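You operate a simulated robot arm through the tools that you are given. There is no shell and no other tool. Be economical: measure what you need, move in short steps, check, and stop when the job is done.

You are at the controls of a simulated two-armed robot. One attempt, no reset.

## Task
Pop the yellow case's latches, lift the receiver onto the drawer case and click the lid shut.
Fine: one press each; hold the case down with your other hand as you lift.

The check looks at the end state, three seconds after you hand in, the way a careful person would. Anything else that was tipped, shoved, dropped, spilled or broken makes it a failure. Lids that push on must go on centred and level and be pressed home; caps that screw on are set level and turned clockwise until they are tight.

## Robot
Two 6-joint arms with two-finger parallel grippers on one trunk, on a base that drives. Base frame: it is fixed to the floor where the robot stands at the start and does not move with it; the origin is under the middle of the robot, x ahead of it, y to its left, z up. Readings come in mm, rad, newtons and seconds.
The left shoulder is at the start at [70, 166, 1445], the right one opposite. With the tool pointing down near the work surface each hand reaches from about 100 to 560 mm from the robot's upright axis, wherever it stands, measured 20 degrees to its own side. Places, roughly: blue latch button [500, 0, 600]; grey latch button [500, -100, 600]; yellow case lid [600, -100, 700]; top of the drawer case [400, 500, 900]. Payload 3.91 kg a hand.
Tool frame (each hand has its own): the origin (TCP) lies between the finger pads and is the grasp point; the fingertips stand 30 mm ahead of it; z points along the fingers, y is the line along which they close. Largest opening 110 mm; finger width 20, thickness 10; the body of the gripper, 48 by 112 mm, starts 55 mm behind the TCP.
Orientation is that of the tool frame in the base frame, as [roll, pitch, yaw] about the fixed x, y, z axes, in that order (R = Rz(yaw) Ry(pitch) Rx(roll)). With the fingers straight down and closing along the base's y, the tool's x points along the base's -x, its y along +y and its z along -z.

## Interface
- The arms move only by the tool arm_command. It takes "left_targets", "right_targets" or both (then of equal length, played together; a hand with none holds still); each is one flat list of numbers, 7 for each row, row after row: the opening, from 0 (shut) to 1 (fully open), then the shift along the tool's x, y, z in mm, then the turn, a rotation vector about the tool's x, y, z in rad. In form: [hand, tx, ty, tz, wx, wy, wz, hand, tx, ty, tz, wx, wy, wz, ...]. A call has 1 to 12 rows; each row shifts and turns the commanded pose from where the row before left it, along the tool's axes as they then stand. Rows are played at 5 a second. More than 50 mm and 0.15 rad between two rows, or a gripper value outside its range, and nothing of the call is played. A pose out of reach is approached as far as the arm can. The call stops where the force on the tool passes 60 N (or 10 N more than at its start, if that is more) or the arm is blocked; 0.2 s more then pass. Each finger travels about 108 mm/s and halts on what it meets, pressing with about 40 N; the grip force reading is that of the motor and also rises with nothing between the fingers. The clock runs only during rows and for 0.2 s after the last one: add rows that do not move to give the fingers time. It gives the time, the measured TCP pose, the force on the tool (base axes), the opening and the grip force at its end, in the units of the frame above (readings bear some noise), and new pictures: "pictures" is both (left out), scene, wrist or none (wrist: the cameras of the hands that moved).
- Cameras (640 x 400 px; columns grow to the right, rows downward): "scene" is now at [112.5, 26.8, 1638.3]; the picture's right is [0.40, -0.92, -0.00], its down [-0.79, -0.34, -0.51] and it looks along [0.47, 0.20, -0.86] (base axes); focal length 260 px, centre (320, 200). "left" rides on the left gripper at [-36, 0, -57] in its tool frame; the picture's right is [0.00, -1.00, 0.00], its down [0.97, 0.00, -0.24] and it looks along [0.24, 0.00, 0.97] (tool axes); focal length 218 px, centre (320, 200). "right" rides on the right gripper at [-36, 0, -57] in its tool frame; the picture's right is [0.00, -1.00, 0.00], its down [0.97, 0.00, -0.24] and it looks along [0.24, 0.00, 0.97] (tool axes); focal length 218 px, centre (320, 200). There is no depth. A picture from a camera that has moved, and an enlarged one, comes with that camera's place and axes in the base frame and with its lens.
- raise_lower(by): slides the trunk up (or, below 0, down) by that many mm; the arms and the scene camera ride with it, the base frame stays. It gives what a move gives, with no picture.
- base_move(legs): drives the robot by 1 to 6 legs, each [ahead, left, turn to the left] in mm, mm and rad, along the robot's own axes; the way and the turn of a leg run together, so that a leg with both is an arc; at most 1500 mm and 3.142 rad a leg. The arms and the cameras ride along, it lands a little off, and it stops where it bumps. It gives what a move gives, and a new picture of the scene camera.
- aim_head(pan, tilt): turns the head with the scene camera to pan (to the left, within 1.501 rad either way) and tilt (down, from -0.506 to 1.204), counted from straight ahead of the robot. It gives what a move gives, and a new picture of the scene camera.
- enlarge(camera, box): a new picture of the part [left, top, right, bottom] of that camera's present view, enlarged. The clock stands still meanwhile.
- job_done(): hands the job in; it is judged then, once.

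Work in short steps. Places have to be worked out from the pictures, the camera data and where the tool is seen: move nearer, look again, correct. Check each grasp and each placing, and mend what went wrong. You have 120 turns and 170 pictures in all, those below and enlarged ones among them. Open the grippers and draw the arms clear of the work before you hand the job in, unless the task says otherwise; then end with one line.

The tools are called after "Request:" by a JSON object that holds its "fn" and its "kwargs". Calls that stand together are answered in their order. arm_command: Moves the arms, as the interface text tells. Its arguments: {"type":"object","properties":{"left_targets":{"type":"array","items":{"type":"number"}},"right_targets":{"type":"array","items":{"type":"number"}},"pictures":{"type":"string","enum":["both","scene","wrist","none"]}},"required":[]} The other tools are called the same way: raise_lower (by) slides the trunk up or down; base_move (legs) drives the base; aim_head (pan, tilt) turns the head that bears the scene camera; enlarge (camera, box) takes an enlarged picture of a part of a camera's view; job_done () hands the job in.

At the start:

```text
clock: 0.0
left_position: [661.4, 207.4, 1062.2]
left_ee_rot: [-3.14, 0.0, 3.141]
left_ft_force: [-0.1, -0.4, 0.3]
left_width: 110.1
left_gripper_force: 0.1
right_position: [660.2, -267.4, 998.9]
right_ee_rot: [3.141, 0.0, -3.141]
right_ft_force: [0.3, 0.0, 0.9]
right_width: 109.8
right_gripper_force: 0.1
trunk travel left (down, up): [-940.0, 0.0]
robot x, y, heading: [2.7, -0.0, -0.004]
head pan, tilt: [0.407, 1.038]
```

scene: 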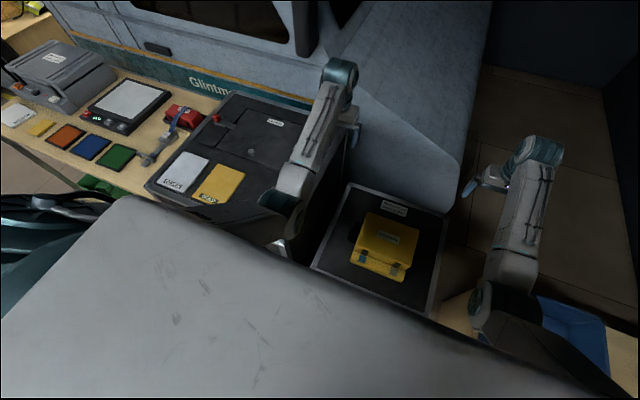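
right: 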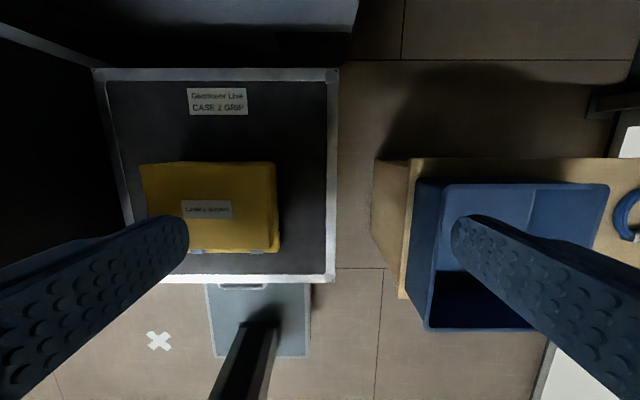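
left: 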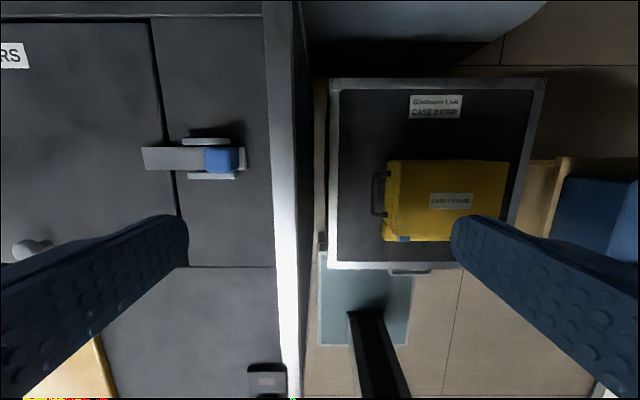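

The yellow case sits on a black flight case, with the drawer case to its left. I enlarge the scene to see the details first.

Request:
{"fn": "enlarge", "kwargs": {"camera": "scene", "box": [310, 180, 450, 300]}}

Request:
{"fn": "enlarge", "kwargs": {"camera": "scene", "box": [0, 30, 320, 230]}}

Request:
{"fn": "enlarge", "kwargs": {"camera": "right", "box": [80, 60, 360, 290]}}

```text
3.33 times, centred on (380, 240) of scene
camera zoom: at [112.5, 26.8, 1638.3], right [0.4, -0.92, 0.0], down [-0.79, -0.34, -0.51], along [0.47, 0.2, -0.86], focal length 868 px, centre (120, 67)
```

zoom: 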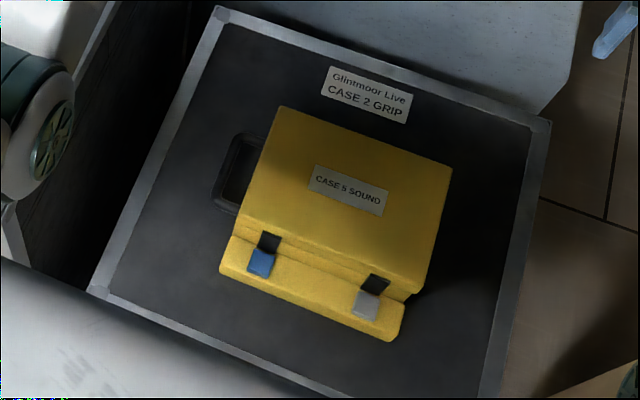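

```text
2.00 times, centred on (160, 130) of scene
camera zoom: at [112.5, 26.8, 1638.3], right [0.4, -0.92, 0.0], down [-0.79, -0.34, -0.51], along [0.47, 0.2, -0.86], focal length 521 px, centre (640, 340)
```

zoom: 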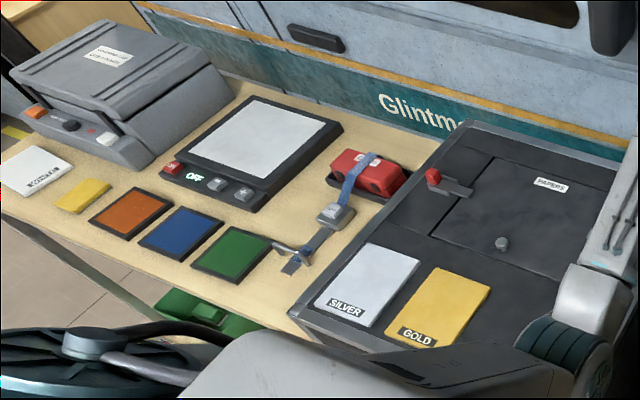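

```text
1.74 times, centred on (220, 175) of right
camera zoom: at [696.0, -268.3, 1057.3], right [0.0, -1.0, 0.0], down [-0.97, 0.0, 0.24], along [-0.24, 0.0, -0.97], focal length 380 px, centre (494, 244)
```

zoom: 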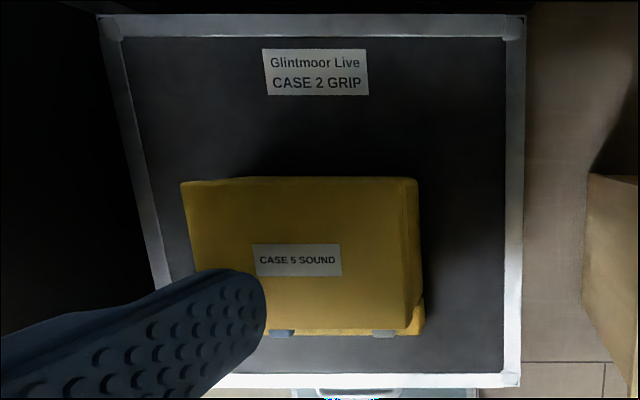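

The buttons look to be near x 480, y 0 and -130, z ~636, but the front shape is unclear. I move the right hand back towards the robot for a look from the front.

Request:
{"fn": "arm_command", "kwargs": {"right_targets": [1, 40, 22, 10, 0, 0, 0, 1, 40, 22, 10, 0, 0, 0, 1, 40, 22, 10, 0, 0, 0, 1, 40, 22, 10, 0, 0, 0, 1, 40, 22, 10, 0, 0, 0, 1, 40, 22, 10, 0, 0, 0, 1, 40, 22, 10, 0, 0, 0, 1, 40, 22, 10, 0, 0, 0, 1, 40, 22, 10, 0, 0, 0], "pictures": "none"}}

Request:
{"fn": "arm_command", "kwargs": {"right_targets": [1, 0, 0, 0, 0, -0.14, 0, 1, 0, 0, 0, 0, -0.14, 0, 1, 0, 0, 0, 0, -0.14, 0, 1, 0, 0, 0, 0, -0.14, 0, 1, 0, 0, 0, 0, -0.14, 0, 1, 0, 0, 0, 0, -0.14, 0]}}

```text
clock: 1.7
left_position: [658.0, 206.5, 1064.7]
left_ee_rot: [3.141, 0.001, 3.139]
left_ft_force: [-1.0, -0.3, -0.4]
left_width: 109.6
left_gripper_force: 0.1
right_position: [387.6, -198.8, 920.1]
right_ee_rot: [-2.982, 0.023, -3.116]
right_ft_force: [-0.8, -0.1, 0.3]
right_width: 110.0
right_gripper_force: 0.0
right hand out of reach, approached as far as the arm can: row 7, 8
trunk travel left (down, up): [-940.0, 0.0]
robot x, y, heading: [0.3, -2.2, 0.0]
head pan, tilt: [0.407, 1.038]
stopped in row 8 (right hand): the arm was blocked; the commanded pose is now the measured one
```

```text
clock: 3.1
left_position: [659.9, 208.4, 1063.1]
left_ee_rot: [-3.141, 0.001, 3.141]
left_ft_force: [-0.2, 0.4, 0.6]
left_width: 109.9
left_gripper_force: 0.0
right_position: [386.6, -197.2, 919.8]
right_ee_rot: [-2.903, 0.845, -2.939]
right_ft_force: [0.4, 0.0, 0.0]
right_width: 110.0
right_gripper_force: 0.0
trunk travel left (down, up): [-940.0, 0.0]
robot x, y, heading: [0.6, 0.8, 0.003]
head pan, tilt: [0.407, 1.038]
camera scene: at [111.5, 26.7, 1638.4], right [0.4, -0.92, 0.0], down [-0.79, -0.34, -0.51], along [0.47, 0.2, -0.86], focal length 260 px, centre (320, 200)
camera right: at [367.7, -187.1, 983.7], right [0.02, -0.99, 0.16], down [-0.81, -0.11, -0.57], along [0.58, -0.11, -0.8], focal length 218 px, centre (320, 200)
```

scene: 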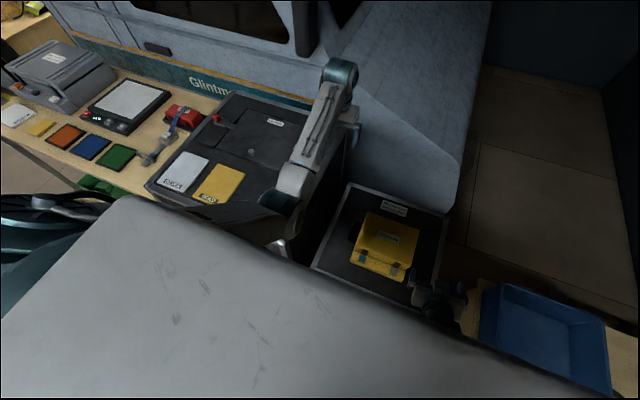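
right: 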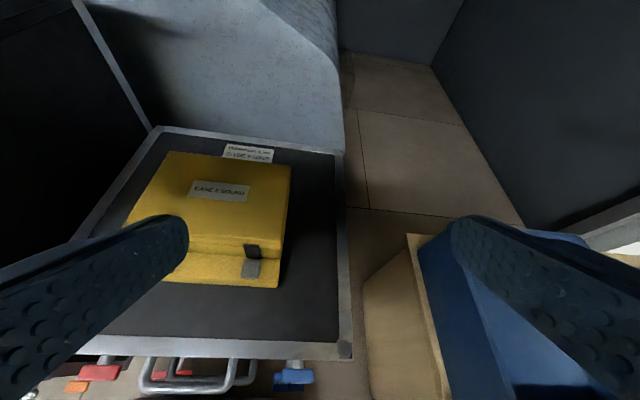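

I get a partial front view; I enlarge the latch.

Request:
{"fn": "enlarge", "kwargs": {"camera": "right", "box": [120, 140, 320, 300]}}

```text
2.50 times, centred on (220, 220) of right
camera zoom: at [367.7, -187.1, 983.7], right [0.02, -0.99, 0.16], down [-0.81, -0.11, -0.57], along [0.58, -0.11, -0.8], focal length 546 px, centre (570, 150)
```

zoom: 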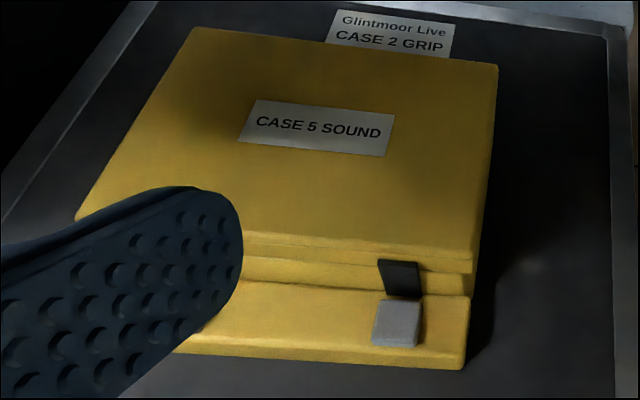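

The latch paddles seem to lie on a ledge at the front of the case base, pressed from above. I straighten the right hand to a 0.4 rad tilt and close it, then descend toward the grey button.

Request:
{"fn": "arm_command", "kwargs": {"right_targets": [0.5, 0, 0, 20, -0.05, 0.1, 0, 0.3, 0, 0, 20, -0.05, 0.1, 0, 0, 0, 0, 20, -0.05, 0.11, 0, 0, 0, 0, 20, -0.04, 0.11, 0, 0, 0, 0, 0, 0, 0, 0], "pictures": "wrist"}}

```text
clock: 4.3
left_position: [659.6, 206.7, 1063.0]
left_ee_rot: [3.141, 0.0, 3.141]
left_ft_force: [0.1, 0.5, -0.8]
left_width: 110.0
left_gripper_force: 0.0
right_position: [439.4, -200.4, 860.2]
right_ee_rot: [-3.13, 0.426, -2.997]
right_ft_force: [-0.6, 0.3, 0.1]
right_width: 0.0
right_gripper_force: 38.3
trunk travel left (down, up): [-940.0, 0.0]
robot x, y, heading: [2.0, 2.2, 0.006]
head pan, tilt: [0.407, 1.038]
camera right: at [448.7, -197.5, 927.0], right [0.14, -0.99, 0.01], down [-0.97, -0.14, -0.18], along [0.18, 0.02, -0.98], focal length 218 px, centre (320, 200)
```

right: 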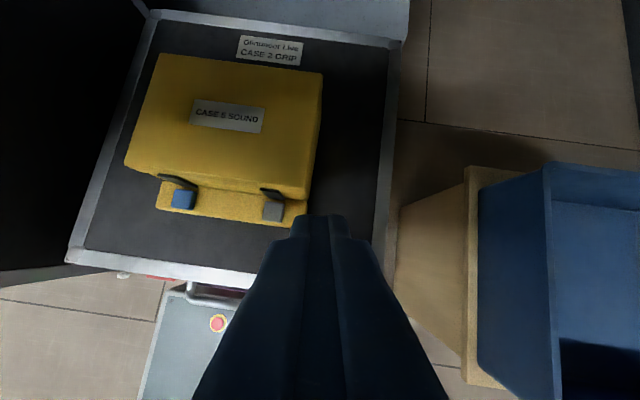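

From three rays the button tops fit z≈630: grey (480,-130), blue (480,-1). I straighten the yaw and bring the closed fingertips about 35 mm above the grey one.

Request:
{"fn": "arm_command", "kwargs": {"right_targets": [0, 0, 0, 0, 0.06, 0, 0.132, 0, 11, 17.5, 41.2, 0, 0, 0, 0, 11, 17.5, 41.2, 0, 0, 0, 0, 11, 17.5, 41.2, 0, 0, 0, 0, 11, 17.5, 41.2, 0, 0, 0, 0, 0, 0, 0, 0, 0, 0], "pictures": "both"}}

Request:
{"fn": "enlarge", "kwargs": {"camera": "scene", "box": [330, 200, 450, 290]}}

```text
clock: 5.7
left_position: [659.8, 206.7, 1062.2]
left_ee_rot: [3.141, -0.002, -3.141]
left_ft_force: [0.3, -0.2, 0.5]
left_width: 110.2
left_gripper_force: 0.0
right_position: [470.5, -131.9, 691.3]
right_ee_rot: [-3.131, 0.431, 3.139]
right_ft_force: [0.1, 0.3, -0.2]
right_width: 0.0
right_gripper_force: 37.7
trunk travel left (down, up): [-940.0, 0.0]
robot x, y, heading: [1.5, -0.6, -0.004]
head pan, tilt: [0.407, 1.038]
camera scene: at [111.9, 26.4, 1638.3], right [0.4, -0.92, 0.0], down [-0.79, -0.34, -0.51], along [0.47, 0.2, -0.86], focal length 260 px, centre (320, 200)
camera right: at [479.1, -130.0, 759.0], right [-0.01, -1.0, 0.01], down [-0.98, 0.0, -0.19], along [0.19, -0.01, -0.98], focal length 218 px, centre (320, 200)
```

scene: 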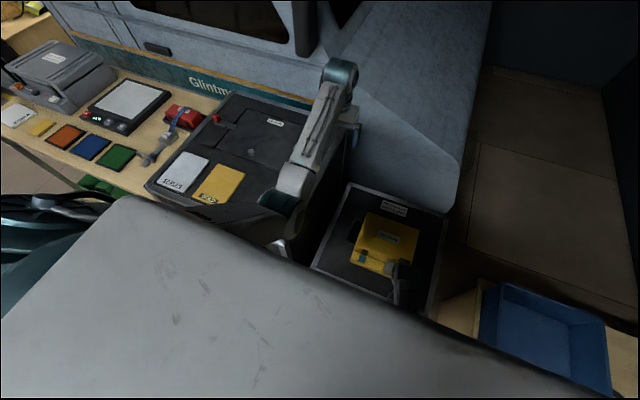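
right: 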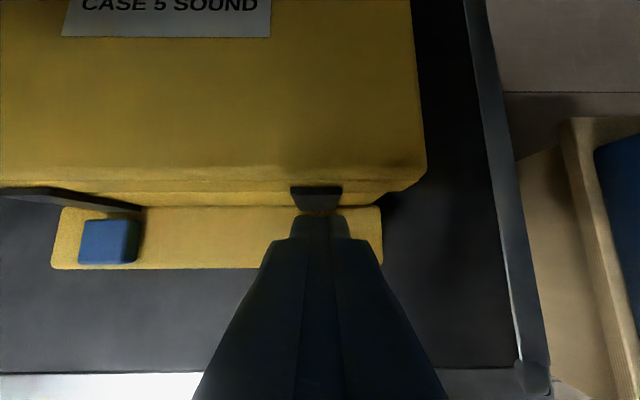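

```text
4.44 times, centred on (390, 245) of scene
camera zoom: at [111.9, 26.4, 1638.3], right [0.4, -0.92, 0.0], down [-0.79, -0.34, -0.51], along [0.47, 0.2, -0.86], focal length 1157 px, centre (9, 0)
```

zoom: 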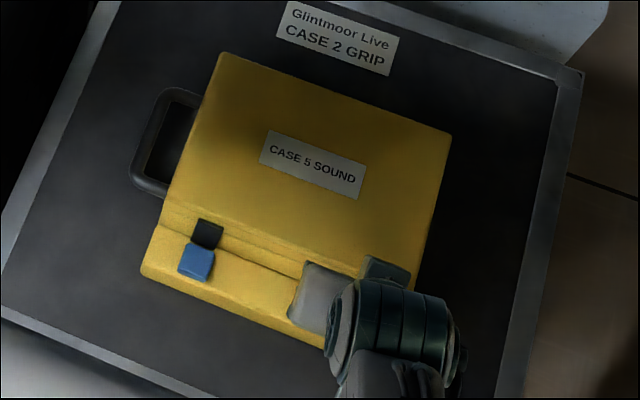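

Fingertips are over the grey button, about 35 mm up. I descend 32 mm with a slight shift back, reading forces.

Request:
{"fn": "arm_command", "kwargs": {"right_targets": [0, 5.4, 0.5, 8.5, 0, 0, 0, 0, 5.4, 0.5, 8.5, 0, 0, 0, 0, 5.4, 0.5, 8.6, 0, 0, 0, 0, 0, 0, 0, 0, 0, 0], "pictures": "wrist"}}

```text
clock: 6.7
left_position: [660.6, 208.2, 1062.2]
left_ee_rot: [3.141, -0.001, 3.142]
left_ft_force: [0.1, 0.9, 0.2]
left_width: 110.1
left_gripper_force: 0.1
right_position: [464.6, -129.9, 660.6]
right_ee_rot: [-3.131, 0.431, 3.139]
right_ft_force: [0.6, 0.1, 0.4]
right_width: 0.0
right_gripper_force: 37.7
trunk travel left (down, up): [-940.0, 0.0]
robot x, y, heading: [1.5, 2.5, -0.001]
head pan, tilt: [0.407, 1.038]
camera right: at [475.6, -128.8, 728.2], right [-0.01, -1.0, 0.01], down [-0.98, 0.0, -0.19], along [0.19, -0.01, -0.98], focal length 218 px, centre (320, 200)
```

right: 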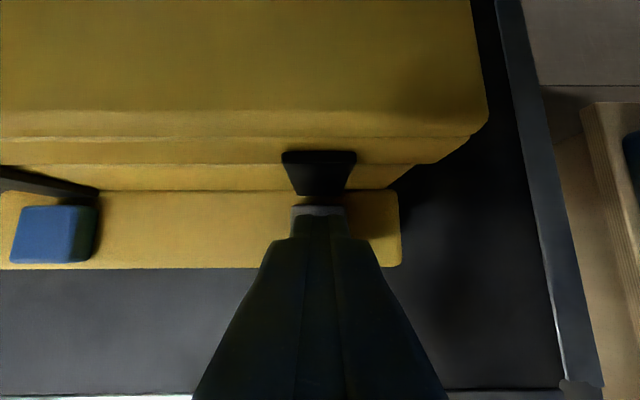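

Tip at z≈633, no contact yet; button top about 621. I go down in 2 mm steps.

Request:
{"fn": "arm_command", "kwargs": {"right_targets": [0, 1.25, 0, 2.73, 0, 0, 0, 0, 1.25, 0, 2.73, 0, 0, 0, 0, 1.25, 0, 2.73, 0, 0, 0, 0, 0.84, 0, 1.82, 0, 0, 0, 0, 0, 0, 0, 0, 0, 0], "pictures": "none"}}

```text
clock: 7.9
left_position: [658.3, 208.0, 1062.5]
left_ee_rot: [-3.141, 0.0, -3.14]
left_ft_force: [-0.3, -0.4, 0.0]
left_width: 110.2
left_gripper_force: 0.0
right_position: [465.8, -132.1, 649.5]
right_ee_rot: [-3.132, 0.433, 3.141]
right_ft_force: [1.4, 1.2, 5.6]
right_width: 0.2
right_gripper_force: 37.8
trunk travel left (down, up): [-940.0, 0.0]
robot x, y, heading: [-0.0, 2.4, 0.003]
head pan, tilt: [0.407, 1.038]
```

Contact: 5.6 N at tip z≈622. I press on a few more millimetres with pictures.

Request:
{"fn": "arm_command", "kwargs": {"right_targets": [0, 0.84, 0, 1.82, 0, 0, 0, 0, 0.84, 0, 1.82, 0, 0, 0, 0, 0, 0, 0, 0, 0, 0], "pictures": "wrist"}}

```text
clock: 8.7
left_position: [658.9, 207.5, 1063.8]
left_ee_rot: [3.141, -0.001, -3.141]
left_ft_force: [0.1, -0.2, -0.1]
left_width: 109.9
left_gripper_force: 0.0
right_position: [465.4, -132.0, 645.9]
right_ee_rot: [-3.13, 0.434, 3.139]
right_ft_force: [2.6, -0.1, 12.4]
right_width: 0.1
right_gripper_force: 37.7
trunk travel left (down, up): [-940.0, 0.0]
robot x, y, heading: [2.9, -1.3, 0.002]
head pan, tilt: [0.407, 1.038]
camera right: at [474.1, -130.3, 714.1], right [-0.01, -1.0, 0.01], down [-0.98, 0.0, -0.19], along [0.19, -0.01, -0.98], focal length 218 px, centre (320, 200)
```

right: 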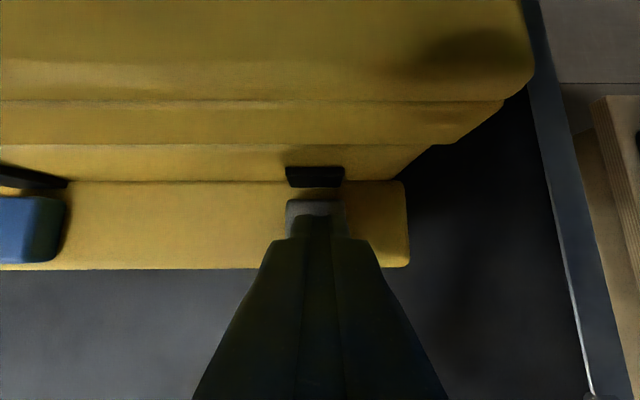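

Force rises about 2 N/mm; the black tab appears to have changed. I press 3 mm more and watch for a click.

Request:
{"fn": "arm_command", "kwargs": {"right_targets": [0, 0.63, 0, 1.36, 0, 0, 0, 0, 0.63, 0, 1.36, 0, 0, 0, 0, 0, 0, 0, 0, 0, 0], "pictures": "wrist"}}

```text
clock: 9.5
left_position: [656.8, 208.4, 1064.4]
left_ee_rot: [-3.141, 0.001, 3.141]
left_ft_force: [1.0, 0.3, 0.3]
left_width: 109.9
left_gripper_force: 0.1
right_position: [465.9, -131.6, 645.8]
right_ee_rot: [-3.13, 0.435, -3.141]
right_ft_force: [-0.1, -1.9, 26.4]
right_width: 0.0
right_gripper_force: 37.3
trunk travel left (down, up): [-940.0, 0.0]
robot x, y, heading: [0.1, 1.9, -0.001]
head pan, tilt: [0.407, 1.038]
camera right: at [473.8, -130.2, 712.7], right [-0.01, -1.0, 0.01], down [-0.98, 0.0, -0.19], along [0.19, -0.01, -0.98], focal length 218 px, centre (320, 200)
```

right: 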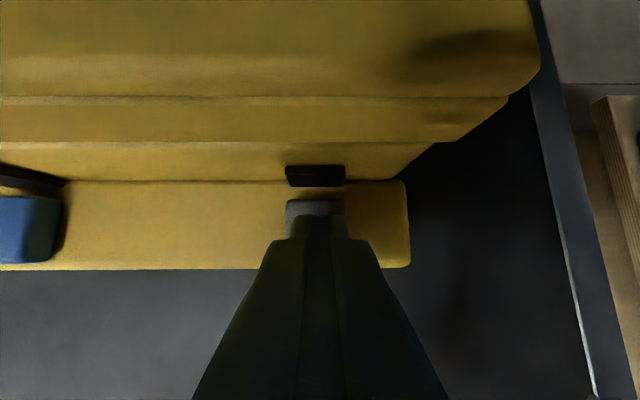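

The button bottomed (force jumped, no further travel), and the tab seems folded. I lift off 60 mm and compare the two latches.

Request:
{"fn": "arm_command", "kwargs": {"right_targets": [0, -6.3, 0, -13.6, 0, 0, 0, 0, -10.5, 0, -22.7, 0, 0, 0, 0, -10.5, 0, -22.7, 0, 0, 0, 0, -10.5, 0, -22.7, 0, 0, 0, 0, 0, 0, 0, 0, 0, 0], "pictures": "wrist"}}

Request:
{"fn": "enlarge", "kwargs": {"camera": "scene", "box": [330, 200, 450, 290]}}

```text
clock: 10.7
left_position: [660.8, 208.1, 1063.0]
left_ee_rot: [3.141, 0.001, -3.139]
left_ft_force: [-0.3, -0.3, 0.0]
left_width: 110.1
left_gripper_force: 0.1
right_position: [466.3, -130.8, 732.1]
right_ee_rot: [-3.131, 0.432, 3.141]
right_ft_force: [0.4, -0.5, 0.5]
right_width: 0.0
right_gripper_force: 37.0
trunk travel left (down, up): [-940.0, 0.0]
robot x, y, heading: [2.2, 4.6, 0.002]
head pan, tilt: [0.407, 1.038]
camera right: at [474.8, -129.0, 800.4], right [-0.01, -1.0, 0.01], down [-0.98, 0.0, -0.19], along [0.19, -0.01, -0.98], focal length 218 px, centre (320, 200)
```

right: 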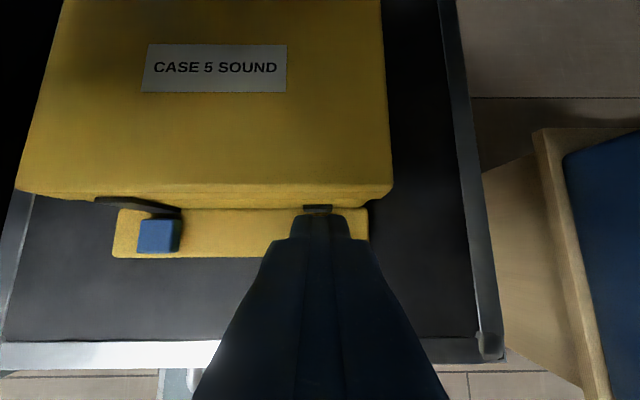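

```text
4.44 times, centred on (390, 245) of scene
camera zoom: at [112.1, 26.5, 1638.3], right [0.4, -0.92, 0.0], down [-0.79, -0.34, -0.51], along [0.47, 0.2, -0.86], focal length 1157 px, centre (9, 0)
```

zoom: 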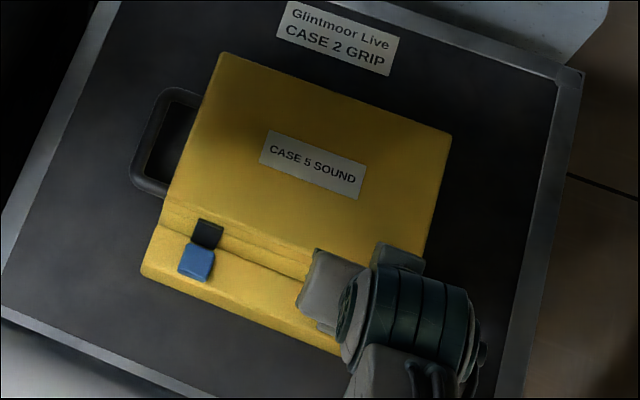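

Now I slide 131 mm left to above the blue button.

Request:
{"fn": "arm_command", "kwargs": {"right_targets": [0, 0, 43.5, 0, 0, 0, 0, 0, 0, 43.5, 0, 0, 0, 0, 0, 0, 43.5, 0, 0, 0, 0, 0, 0, 0, 0, 0, 0, 0], "pictures": "wrist"}}

Request:
{"fn": "enlarge", "kwargs": {"camera": "scene", "box": [330, 200, 450, 290]}}

```text
clock: 11.5
left_position: [661.1, 207.3, 1061.9]
left_ee_rot: [-3.139, -0.001, -3.141]
left_ft_force: [0.2, -0.4, -0.1]
left_width: 110.1
left_gripper_force: 0.0
right_position: [455.1, -125.1, 693.4]
right_ee_rot: [-2.956, 0.406, -3.065]
right_ft_force: [0.5, 0.7, -0.6]
right_width: 0.1
right_gripper_force: 37.7
right hand out of reach, approached as far as the arm can: row 3
trunk travel left (down, up): [-940.0, 0.0]
robot x, y, heading: [-0.1, 2.7, 0.005]
head pan, tilt: [0.407, 1.038]
stopped in row 4 (right hand): the arm was blocked; the commanded pose is now the measured one
camera right: at [466.1, -114.0, 758.8], right [0.0, -0.99, 0.17], down [-0.99, -0.03, -0.17], along [0.17, -0.17, -0.97], focal length 218 px, centre (320, 200)
```

right: 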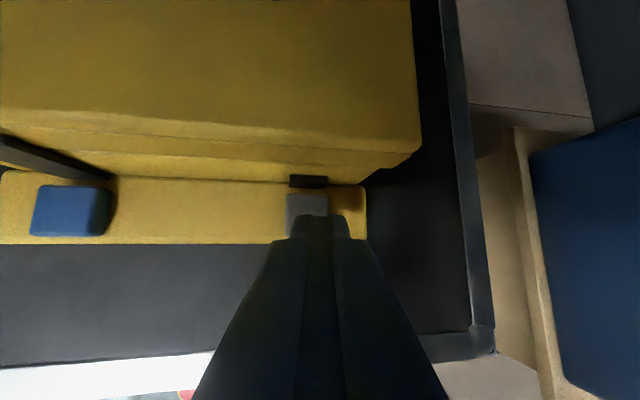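

```text
4.44 times, centred on (390, 245) of scene
camera zoom: at [113.7, 26.3, 1638.2], right [0.39, -0.92, 0.0], down [-0.79, -0.34, -0.51], along [0.47, 0.2, -0.86], focal length 1157 px, centre (9, 0)
```

zoom: 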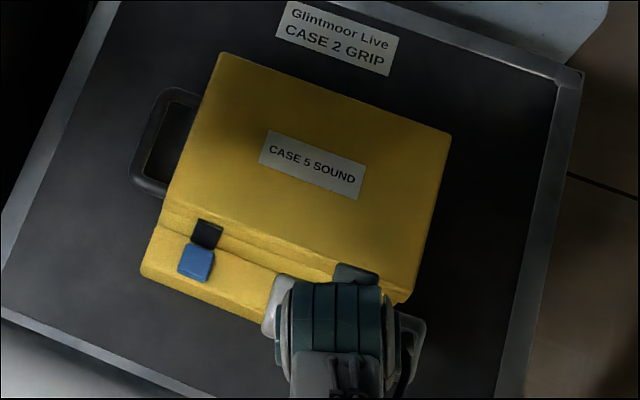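

The right hand cannot reach across to the blue button from here. I lift and straighten the hand, then drive the robot about 130 mm left.

Request:
{"fn": "arm_command", "kwargs": {"right_targets": [0, -8, -20, -18, 0, 0, 0, 0, -16, 0, -36, -0.075, 0.01, 0.033, 0, -16, 0, -36, -0.075, 0.01, 0.033, 0, 0, 0, 0, 0, 0, 0], "pictures": "none"}}

Request:
{"fn": "base_move", "kwargs": {"legs": [[0, 130, 0]]}}

```text
clock: 12.5
left_position: [659.3, 206.5, 1063.0]
left_ee_rot: [3.141, 0.0, 3.14]
left_ft_force: [-0.2, 0.5, 0.3]
left_width: 110.0
left_gripper_force: 0.0
right_position: [455.7, -135.0, 795.3]
right_ee_rot: [-3.131, 0.394, -3.136]
right_ft_force: [0.2, -0.7, 0.4]
right_width: 0.0
right_gripper_force: 37.3
trunk travel left (down, up): [-940.0, 0.0]
robot x, y, heading: [0.3, 0.7, -0.003]
head pan, tilt: [0.407, 1.038]
```

```text
clock: 13.8
left_position: [660.2, 333.1, 1063.5]
left_ee_rot: [3.139, 0.0, 3.141]
left_ft_force: [0.1, 0.2, 1.0]
left_width: 110.2
left_gripper_force: 0.0
right_position: [453.5, -6.0, 792.6]
right_ee_rot: [-3.134, 0.392, -3.138]
right_ft_force: [0.2, -0.8, -0.4]
right_width: 0.0
right_gripper_force: 37.9
trunk travel left (down, up): [-940.0, 0.0]
robot x, y, heading: [0.2, 125.1, -0.004]
head pan, tilt: [0.407, 1.038]
camera scene: at [112.6, 152.2, 1638.3], right [0.39, -0.92, 0.0], down [-0.79, -0.34, -0.51], along [0.47, 0.2, -0.86], focal length 260 px, centre (320, 200)
```

scene: 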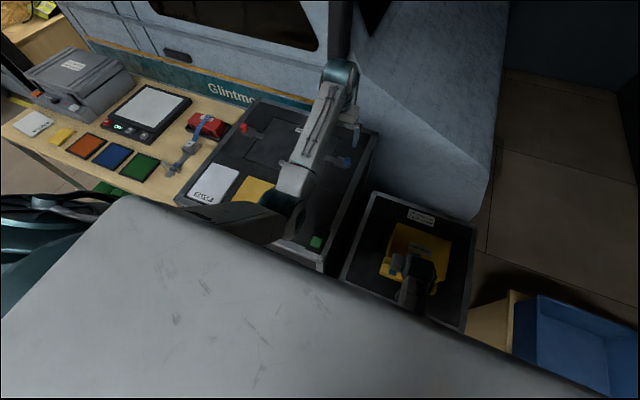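

The drive worked; the tip is at about (465,-6,765). I descend to just above the blue button.

Request:
{"fn": "arm_command", "kwargs": {"right_targets": [0, 12, 1.7, 42, 0, 0, 0, 0, 12, 1.7, 42, 0, 0, 0, 0, 12, 1.7, 42, 0, 0, 0, 0, 0, 0, 0, 0, 0, 0], "pictures": "wrist"}}

```text
clock: 14.8
left_position: [659.2, 334.4, 1062.4]
left_ee_rot: [3.141, -0.002, 3.14]
left_ft_force: [-0.8, 1.0, -0.1]
left_width: 110.0
left_gripper_force: 0.0
right_position: [467.6, -1.4, 662.4]
right_ee_rot: [-3.13, 0.392, -3.137]
right_ft_force: [-0.3, 0.3, 0.0]
right_width: 0.1
right_gripper_force: 37.7
trunk travel left (down, up): [-940.0, 0.0]
robot x, y, heading: [4.0, 130.3, 0.007]
head pan, tilt: [0.407, 1.038]
camera right: at [479.4, -1.1, 729.3], right [0.0, -1.0, 0.01], down [-0.99, 0.0, -0.15], along [0.15, -0.01, -0.99], focal length 218 px, centre (320, 200)
```

right: 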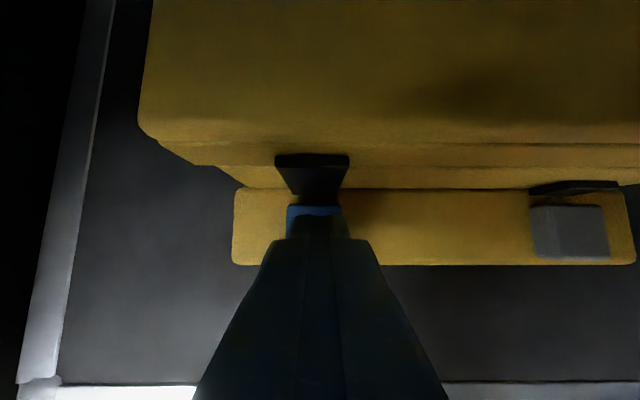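

Aligned over blue; the grey tab clearly looks raised. I press down 16 mm gradually, as with grey.

Request:
{"fn": "arm_command", "kwargs": {"right_targets": [0, 1.5, 0, 3.7, 0, 0, 0, 0, 1.5, 0, 3.7, 0, 0, 0, 0, 1.1, 0, 2.8, 0, 0, 0, 0, 0.77, 0, 1.85, 0, 0, 0, 0, 0.77, 0, 1.85, 0, 0, 0, 0, 0.38, 0, 0.92, 0, 0, 0, 0, 0, 0, 0, 0, 0, 0], "pictures": "wrist"}}

```text
clock: 16.4
left_position: [659.6, 335.7, 1063.1]
left_ee_rot: [-3.14, 0.0, 3.14]
left_ft_force: [-0.5, -0.2, -0.4]
left_width: 110.1
left_gripper_force: 0.0
right_position: [467.8, -1.2, 647.4]
right_ee_rot: [-3.131, 0.393, -3.136]
right_ft_force: [1.1, 2.2, 8.5]
right_width: 0.0
right_gripper_force: 37.1
trunk travel left (down, up): [-940.0, 0.0]
robot x, y, heading: [-1.3, 127.2, -0.002]
head pan, tilt: [0.407, 1.038]
camera right: at [479.7, 0.0, 714.4], right [0.0, -1.0, 0.01], down [-0.99, 0.0, -0.15], along [0.15, -0.01, -0.99], focal length 218 px, centre (320, 200)
```

right: 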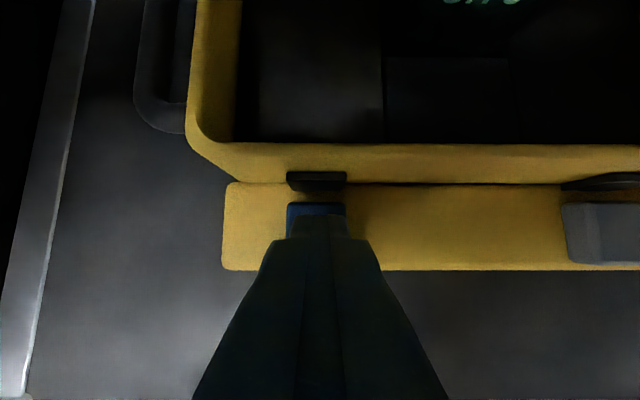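

The lid sprang open. I withdraw the hand up and back, then look at the inside.

Request:
{"fn": "arm_command", "kwargs": {"right_targets": [0, -4, 0, -10, 0, 0, 0, 0, -16, 0, -38, 0, 0, 0, 0, -18, 0, -42, 0, 0, 0, 0, -18, 0, -42, 0, 0, 0, 0, 0, 0, 0, 0, 0, 0], "pictures": "wrist"}}

Request:
{"fn": "enlarge", "kwargs": {"camera": "scene", "box": [330, 180, 490, 300]}}

```text
clock: 17.6
left_position: [661.2, 334.7, 1061.3]
left_ee_rot: [-3.139, 0.0, 3.14]
left_ft_force: [-0.3, 0.5, 1.0]
left_width: 110.0
left_gripper_force: 0.0
right_position: [470.6, -2.4, 789.0]
right_ee_rot: [-3.125, 0.393, -3.136]
right_ft_force: [-0.9, -0.3, 0.3]
right_width: 0.1
right_gripper_force: 36.9
trunk travel left (down, up): [-940.0, 0.0]
robot x, y, heading: [1.2, 130.6, -0.006]
head pan, tilt: [0.407, 1.038]
camera right: at [482.7, -0.2, 856.1], right [0.0, -1.0, 0.01], down [-0.99, 0.0, -0.15], along [0.15, -0.01, -0.99], focal length 218 px, centre (320, 200)
```

right: 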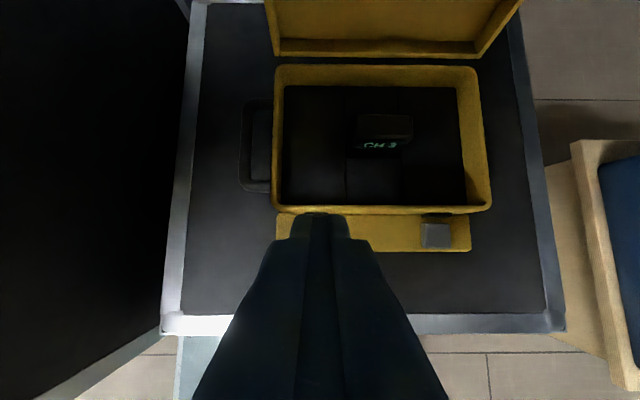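

```text
3.33 times, centred on (410, 240) of scene
camera zoom: at [113.0, 154.9, 1638.3], right [0.39, -0.92, 0.0], down [-0.79, -0.34, -0.51], along [0.47, 0.2, -0.86], focal length 868 px, centre (20, 67)
```

zoom: 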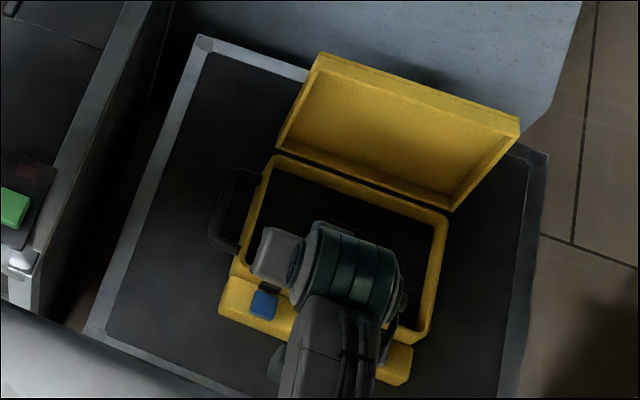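

Lid is fully open, and a small dark receiver (CH 3 display) stands in the foam. I enlarge it.

Request:
{"fn": "enlarge", "kwargs": {"camera": "right", "box": [260, 60, 500, 220]}}

```text
2.50 times, centred on (380, 140) of right
camera zoom: at [482.7, -0.2, 856.1], right [0.0, -1.0, 0.01], down [-0.99, 0.0, -0.15], along [0.15, -0.01, -0.99], focal length 546 px, centre (170, 350)
```

zoom: 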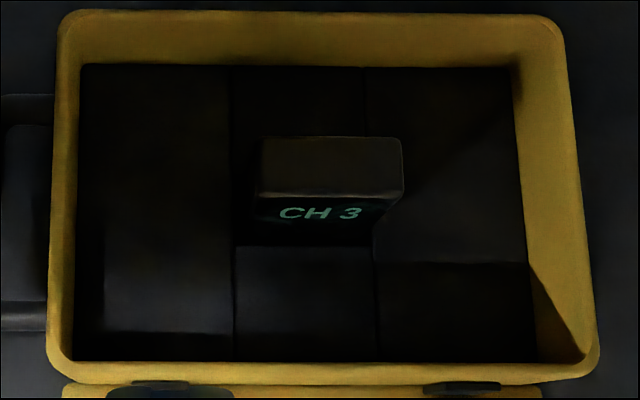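

The receiver looks like a ~54 x 24 mm block at about (578,-60). So that the right hand can lift while the left holds the case, I drive the robot 95 mm right and then view the scene.

Request:
{"fn": "base_move", "kwargs": {"legs": [[0, -95, 0]]}}

Request:
{"fn": "arm_command", "kwargs": {"right_targets": [0, -10, 12, 0, 0, 0.13, 0, 0, -25, 12, 0, 0, 0.13, 0, 0, -40, 12, 0, 0, 0.13, 0, 0.5, -25, 0, -10, 0, 0, 0, 1, 0, 0, 0, 0, 0, 0, 1, 0, 0, 0, 0, 0, 0], "pictures": "wrist"}}

```text
clock: 18.7
left_position: [660.5, 247.2, 1062.1]
left_ee_rot: [-3.139, 0.0, 3.138]
left_ft_force: [-0.6, 0.0, 0.4]
left_width: 110.0
left_gripper_force: 0.0
right_position: [469.9, -92.5, 787.8]
right_ee_rot: [-3.125, 0.391, -3.133]
right_ft_force: [0.7, 0.4, -0.2]
right_width: 0.1
right_gripper_force: 37.8
trunk travel left (down, up): [-940.0, 0.0]
robot x, y, heading: [-2.6, 31.2, 0.002]
head pan, tilt: [0.407, 1.038]
camera scene: at [112.9, 67.7, 1638.1], right [0.39, -0.92, 0.0], down [-0.79, -0.34, -0.51], along [0.47, 0.2, -0.86], focal length 260 px, centre (320, 200)
```

scene: 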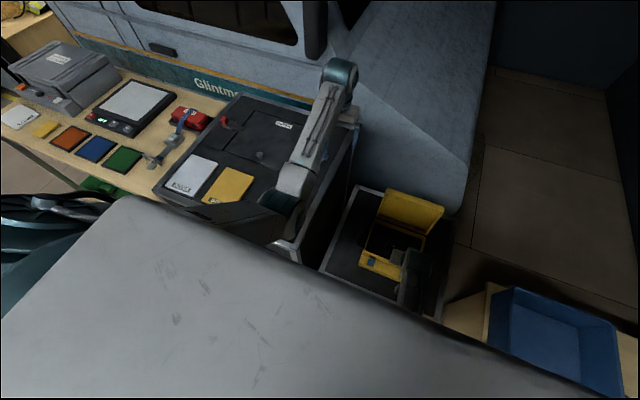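

```text
clock: 20.1
left_position: [660.6, 242.1, 1063.1]
left_ee_rot: [3.141, 0.0, 3.141]
left_ft_force: [0.3, 0.1, 0.1]
left_width: 109.8
left_gripper_force: 0.1
right_position: [565.8, -70.0, 805.8]
right_ee_rot: [-3.113, -0.008, 3.138]
right_ft_force: [1.1, -0.9, 0.4]
right_width: 110.3
right_gripper_force: 0.1
trunk travel left (down, up): [-940.0, 0.0]
robot x, y, heading: [-0.2, 35.2, -0.006]
head pan, tilt: [0.407, 1.038]
camera right: at [602.4, -67.8, 863.4], right [0.0, -1.0, 0.03], down [-0.97, 0.01, 0.25], along [-0.25, -0.03, -0.97], focal length 218 px, centre (320, 200)
```

right: 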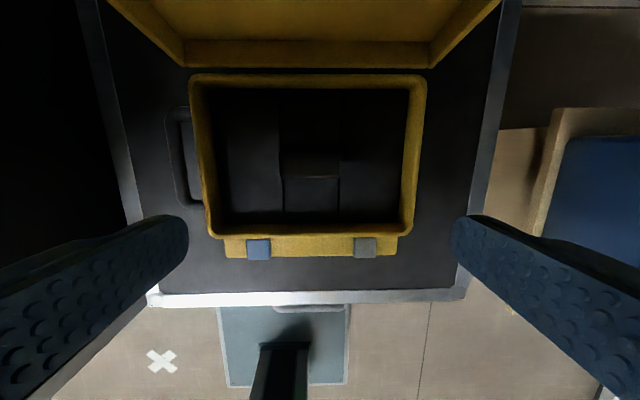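

Request:
{"fn": "enlarge", "kwargs": {"camera": "right", "box": [160, 50, 460, 270]}}

Request:
{"fn": "enlarge", "kwargs": {"camera": "right", "box": [260, 100, 360, 220]}}

Request:
{"fn": "enlarge", "kwargs": {"camera": "scene", "box": [140, 80, 380, 270]}}

```text
1.82 times, centred on (310, 160) of right
camera zoom: at [602.4, -67.8, 863.4], right [0.0, -1.0, 0.03], down [-0.97, 0.01, 0.25], along [-0.25, -0.03, -0.97], focal length 397 px, centre (338, 273)
```

zoom: 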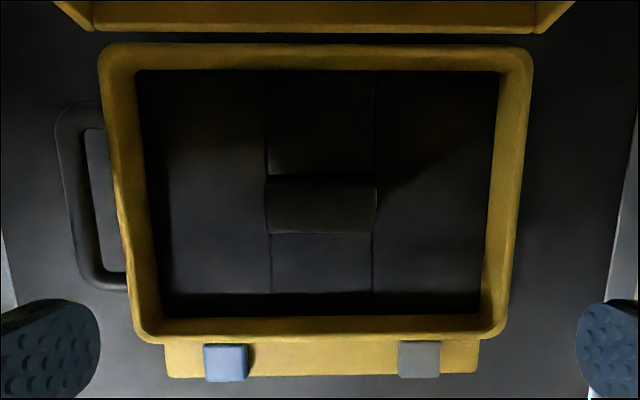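

```text
3.33 times, centred on (310, 160) of right
camera zoom: at [602.4, -67.8, 863.4], right [0.0, -1.0, 0.03], down [-0.97, 0.01, 0.25], along [-0.25, -0.03, -0.97], focal length 728 px, centre (353, 333)
```

zoom: 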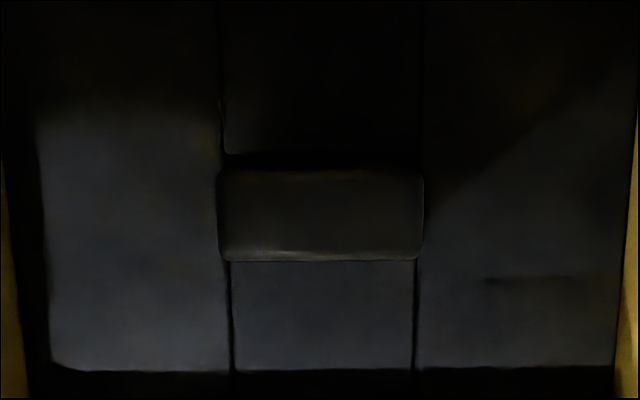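

```text
2.11 times, centred on (260, 175) of scene
camera zoom: at [113.2, 61.3, 1638.2], right [0.39, -0.92, 0.0], down [-0.79, -0.34, -0.51], along [0.47, 0.2, -0.86], focal length 548 px, centre (446, 253)
```

zoom: 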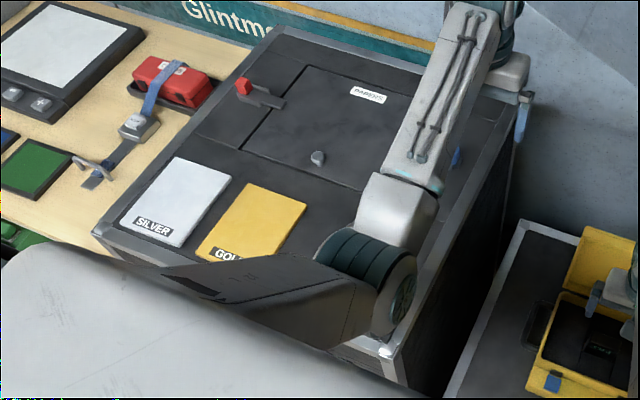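

Receiver top is about (584,-65,661), 56 x 25 mm; case rim z≈640, left rim y≈42. I bring the left hand in toward the left rim, with fingers shut.

Request:
{"fn": "arm_command", "kwargs": {"left_targets": [0.5, 17, -20, 35, 0, 0, 0, 0, 17, -20, 35, 0, 0, 0, 0, 17, -20, 35, 0, 0, 0, 0, 17, -20, 35, 0, 0, 0, 0, 16, -20, 35, 0, 0, 0, 0, 16, -20, 35, 0, 0, 0, 0, 0, 0, 0, 0, 0, 0], "pictures": "both"}}

```text
clock: 21.7
left_position: [567.8, 151.7, 852.8]
left_ee_rot: [3.101, 0.01, -3.133]
left_ft_force: [0.2, 0.0, 0.0]
left_width: 0.0
left_gripper_force: 37.4
right_position: [568.8, -70.7, 809.3]
right_ee_rot: [-3.114, -0.001, 3.137]
right_ft_force: [-0.2, 0.0, 0.2]
right_width: 110.0
right_gripper_force: 0.0
trunk travel left (down, up): [-940.0, 0.0]
robot x, y, heading: [2.1, 33.9, -0.005]
head pan, tilt: [0.407, 1.038]
camera scene: at [112.2, 62.0, 1638.3], right [0.39, -0.92, 0.0], down [-0.79, -0.34, -0.51], along [0.47, 0.2, -0.86], focal length 260 px, centre (320, 200)
camera left: at [604.3, 150.0, 910.4], right [0.01, -1.0, -0.04], down [-0.97, -0.02, 0.23], along [-0.23, 0.04, -0.97], focal length 218 px, centre (320, 200)
```

scene: 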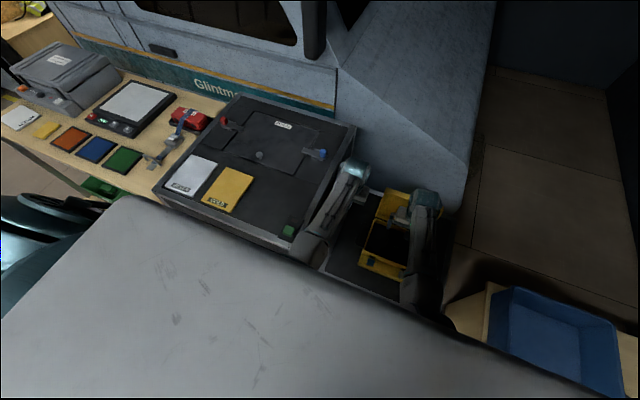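
left: 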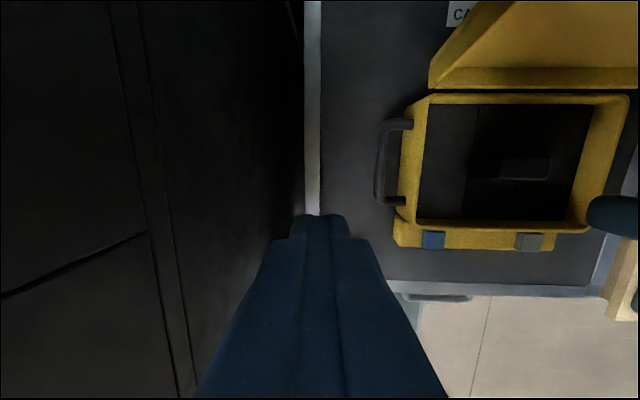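

The left hand reached y≈152 upright. I now tilt it so its fingers point inward and bring the tip toward the left rim (~y 48, z 632).

Request:
{"fn": "arm_command", "kwargs": {"left_targets": [0, 1.3, -8.5, 22, 0.1, 0, 0, 0, 1.3, -8.5, 22, 0.1, 0, 0, 0, 1.3, -8.5, 22, 0.1, 0, 0, 0, 1.3, -8.5, 22, 0.1, 0, 0, 0, 1.3, -8.5, 22, 0.1, 0, 0, 0, 1.3, -8.5, 22, 0.1, 0, 0, 0, 0, 0, 0, 0, 0, 0], "pictures": "wrist"}}

```text
clock: 23.3
left_position: [553.0, 40.0, 738.5]
left_ee_rot: [-2.54, 0.0, -3.141]
left_ft_force: [-0.2, 0.6, -0.7]
left_width: 0.0
left_gripper_force: 38.5
right_position: [570.5, -69.9, 811.0]
right_ee_rot: [-3.112, 0.002, 3.139]
right_ft_force: [-0.4, -0.2, 1.3]
right_width: 110.1
right_gripper_force: 0.0
trunk travel left (down, up): [-940.0, 0.0]
robot x, y, heading: [0.3, 37.3, -0.006]
head pan, tilt: [0.407, 1.038]
camera left: at [590.6, 72.2, 785.5], right [0.0, -0.82, 0.57], down [-0.97, 0.14, 0.2], along [-0.24, -0.55, -0.8], focal length 218 px, centre (320, 200)
```

left: 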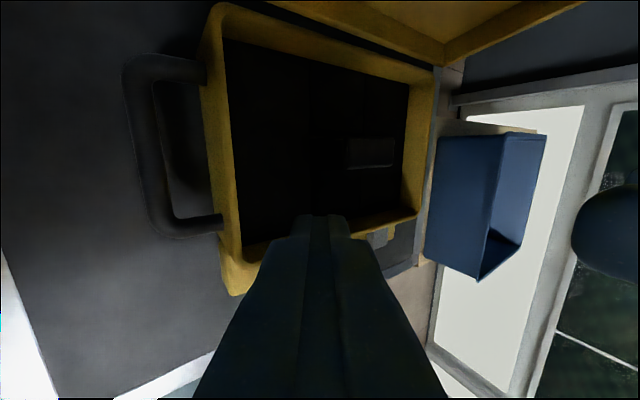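

Tip is at about (553,23,714); rim at y≈45, z≈632. I move to 18 mm above the rim.

Request:
{"fn": "arm_command", "kwargs": {"left_targets": [0, -1, 27, 20, 0, 0, 0, 0, -1, 27, 20, 0, 0, 0, 0, 0, 0, 0, 0, 0, 0], "pictures": "wrist"}}

Request:
{"fn": "enlarge", "kwargs": {"camera": "right", "box": [100, 50, 400, 260]}}

```text
clock: 24.1
left_position: [551.0, 56.0, 700.0]
left_ee_rot: [-2.544, 0.002, 3.14]
left_ft_force: [-0.2, 0.4, 1.5]
left_width: 0.0
left_gripper_force: 37.5
left hand out of reach, approached as far as the arm can: row 2
right_position: [569.2, -69.9, 811.7]
right_ee_rot: [-3.114, 0.004, 3.137]
right_ft_force: [1.2, -0.4, 0.0]
right_width: 109.9
right_gripper_force: 0.1
trunk travel left (down, up): [-940.0, 0.0]
robot x, y, heading: [-0.2, 35.1, 0.001]
head pan, tilt: [0.407, 1.038]
camera left: at [589.1, 88.0, 746.7], right [0.0, -0.83, 0.56], down [-0.97, 0.14, 0.2], along [-0.24, -0.55, -0.8], focal length 218 px, centre (320, 200)
```

left: 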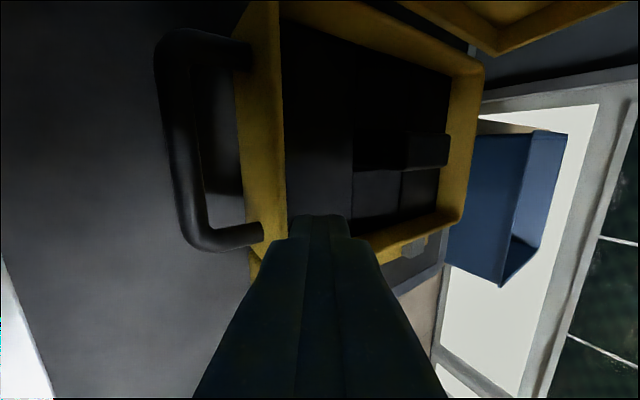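

```text
1.90 times, centred on (250, 155) of right
camera zoom: at [605.5, -68.0, 868.9], right [0.0, -1.0, 0.03], down [-0.97, 0.01, 0.24], along [-0.24, -0.03, -0.97], focal length 416 px, centre (453, 286)
```

zoom: 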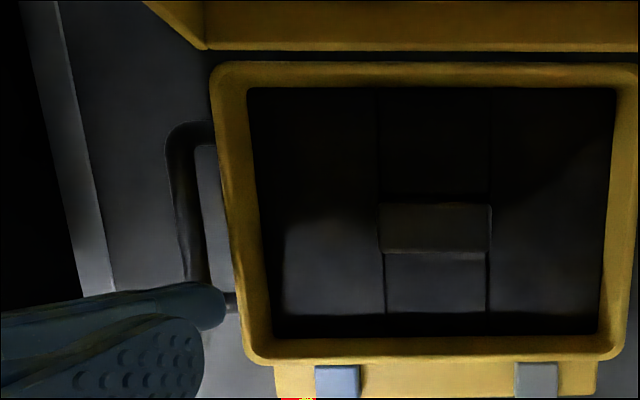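

The left arm is at its stretch limit, so I raise the left hand a bit and lower the trunk 50 mm instead.

Request:
{"fn": "arm_command", "kwargs": {"left_targets": [0, 0, -28, -41, 0, 0, 0, 0, 0, 0, 0, 0, 0, 0], "pictures": "none"}}

Request:
{"fn": "raise_lower", "kwargs": {"by": -50}}

Request:
{"fn": "enlarge", "kwargs": {"camera": "left", "box": [0, 0, 640, 400]}}

```text
clock: 24.7
left_position: [553.7, 55.5, 747.2]
left_ee_rot: [-2.541, -0.001, 3.138]
left_ft_force: [-0.2, 0.4, -0.1]
left_width: 0.0
left_gripper_force: 38.3
right_position: [569.9, -69.6, 809.7]
right_ee_rot: [-3.112, 0.003, 3.137]
right_ft_force: [-0.1, -0.4, -0.2]
right_width: 110.0
right_gripper_force: 0.0
trunk travel left (down, up): [-940.0, 0.0]
robot x, y, heading: [-0.6, 33.6, -0.002]
head pan, tilt: [0.407, 1.038]
```

```text
clock: 25.6
left_position: [553.4, 55.1, 698.0]
left_ee_rot: [-2.542, 0.0, 3.139]
left_ft_force: [-0.7, -0.2, 0.8]
left_width: 0.2
left_gripper_force: 37.8
right_position: [569.4, -70.1, 760.0]
right_ee_rot: [-3.112, 0.001, 3.135]
right_ft_force: [0.8, 0.0, 0.1]
right_width: 109.9
right_gripper_force: 0.1
trunk travel left (down, up): [-890.0, 50.0]
robot x, y, heading: [0.7, 34.8, -0.004]
head pan, tilt: [0.407, 1.038]
```

```text
1.00 times, centred on (320, 200) of left
camera zoom: at [591.0, 87.5, 745.2], right [0.0, -0.83, 0.56], down [-0.97, 0.14, 0.2], along [-0.24, -0.55, -0.8], focal length 218 px, centre (320, 200)
```

zoom: 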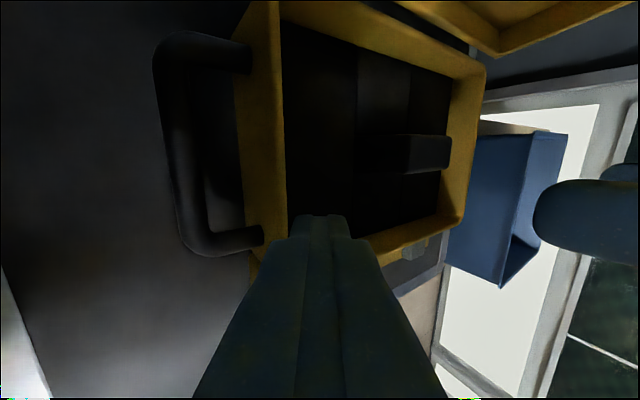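

Tip is at (553,38,673), above the rim (y≈34–46). I lower to z≈642 and then check.

Request:
{"fn": "arm_command", "kwargs": {"left_targets": [0, 0, 10, 12, 0, 0, 0, 0, 0, 10, 12, 0, 0, 0, 0, 0, 0, 0, 0, 0, 0], "pictures": "wrist"}}

```text
clock: 26.4
left_position: [555.7, 59.1, 670.6]
left_ee_rot: [-2.537, 0.008, -3.141]
left_ft_force: [5.6, 1.3, 31.3]
left_width: 0.0
left_gripper_force: 37.9
right_position: [568.6, -69.9, 760.2]
right_ee_rot: [-3.112, 0.0, 3.136]
right_ft_force: [-0.9, -0.1, 0.2]
right_width: 109.8
right_gripper_force: 0.0
trunk travel left (down, up): [-890.0, 50.0]
robot x, y, heading: [-0.8, 34.9, -0.002]
head pan, tilt: [0.407, 1.038]
camera left: at [593.3, 90.8, 718.6], right [-0.01, -0.82, 0.57], down [-0.97, 0.14, 0.19], along [-0.23, -0.55, -0.8], focal length 218 px, centre (320, 200)
```

left: 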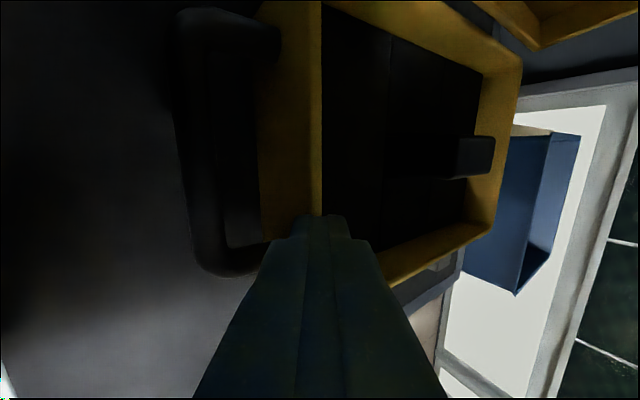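

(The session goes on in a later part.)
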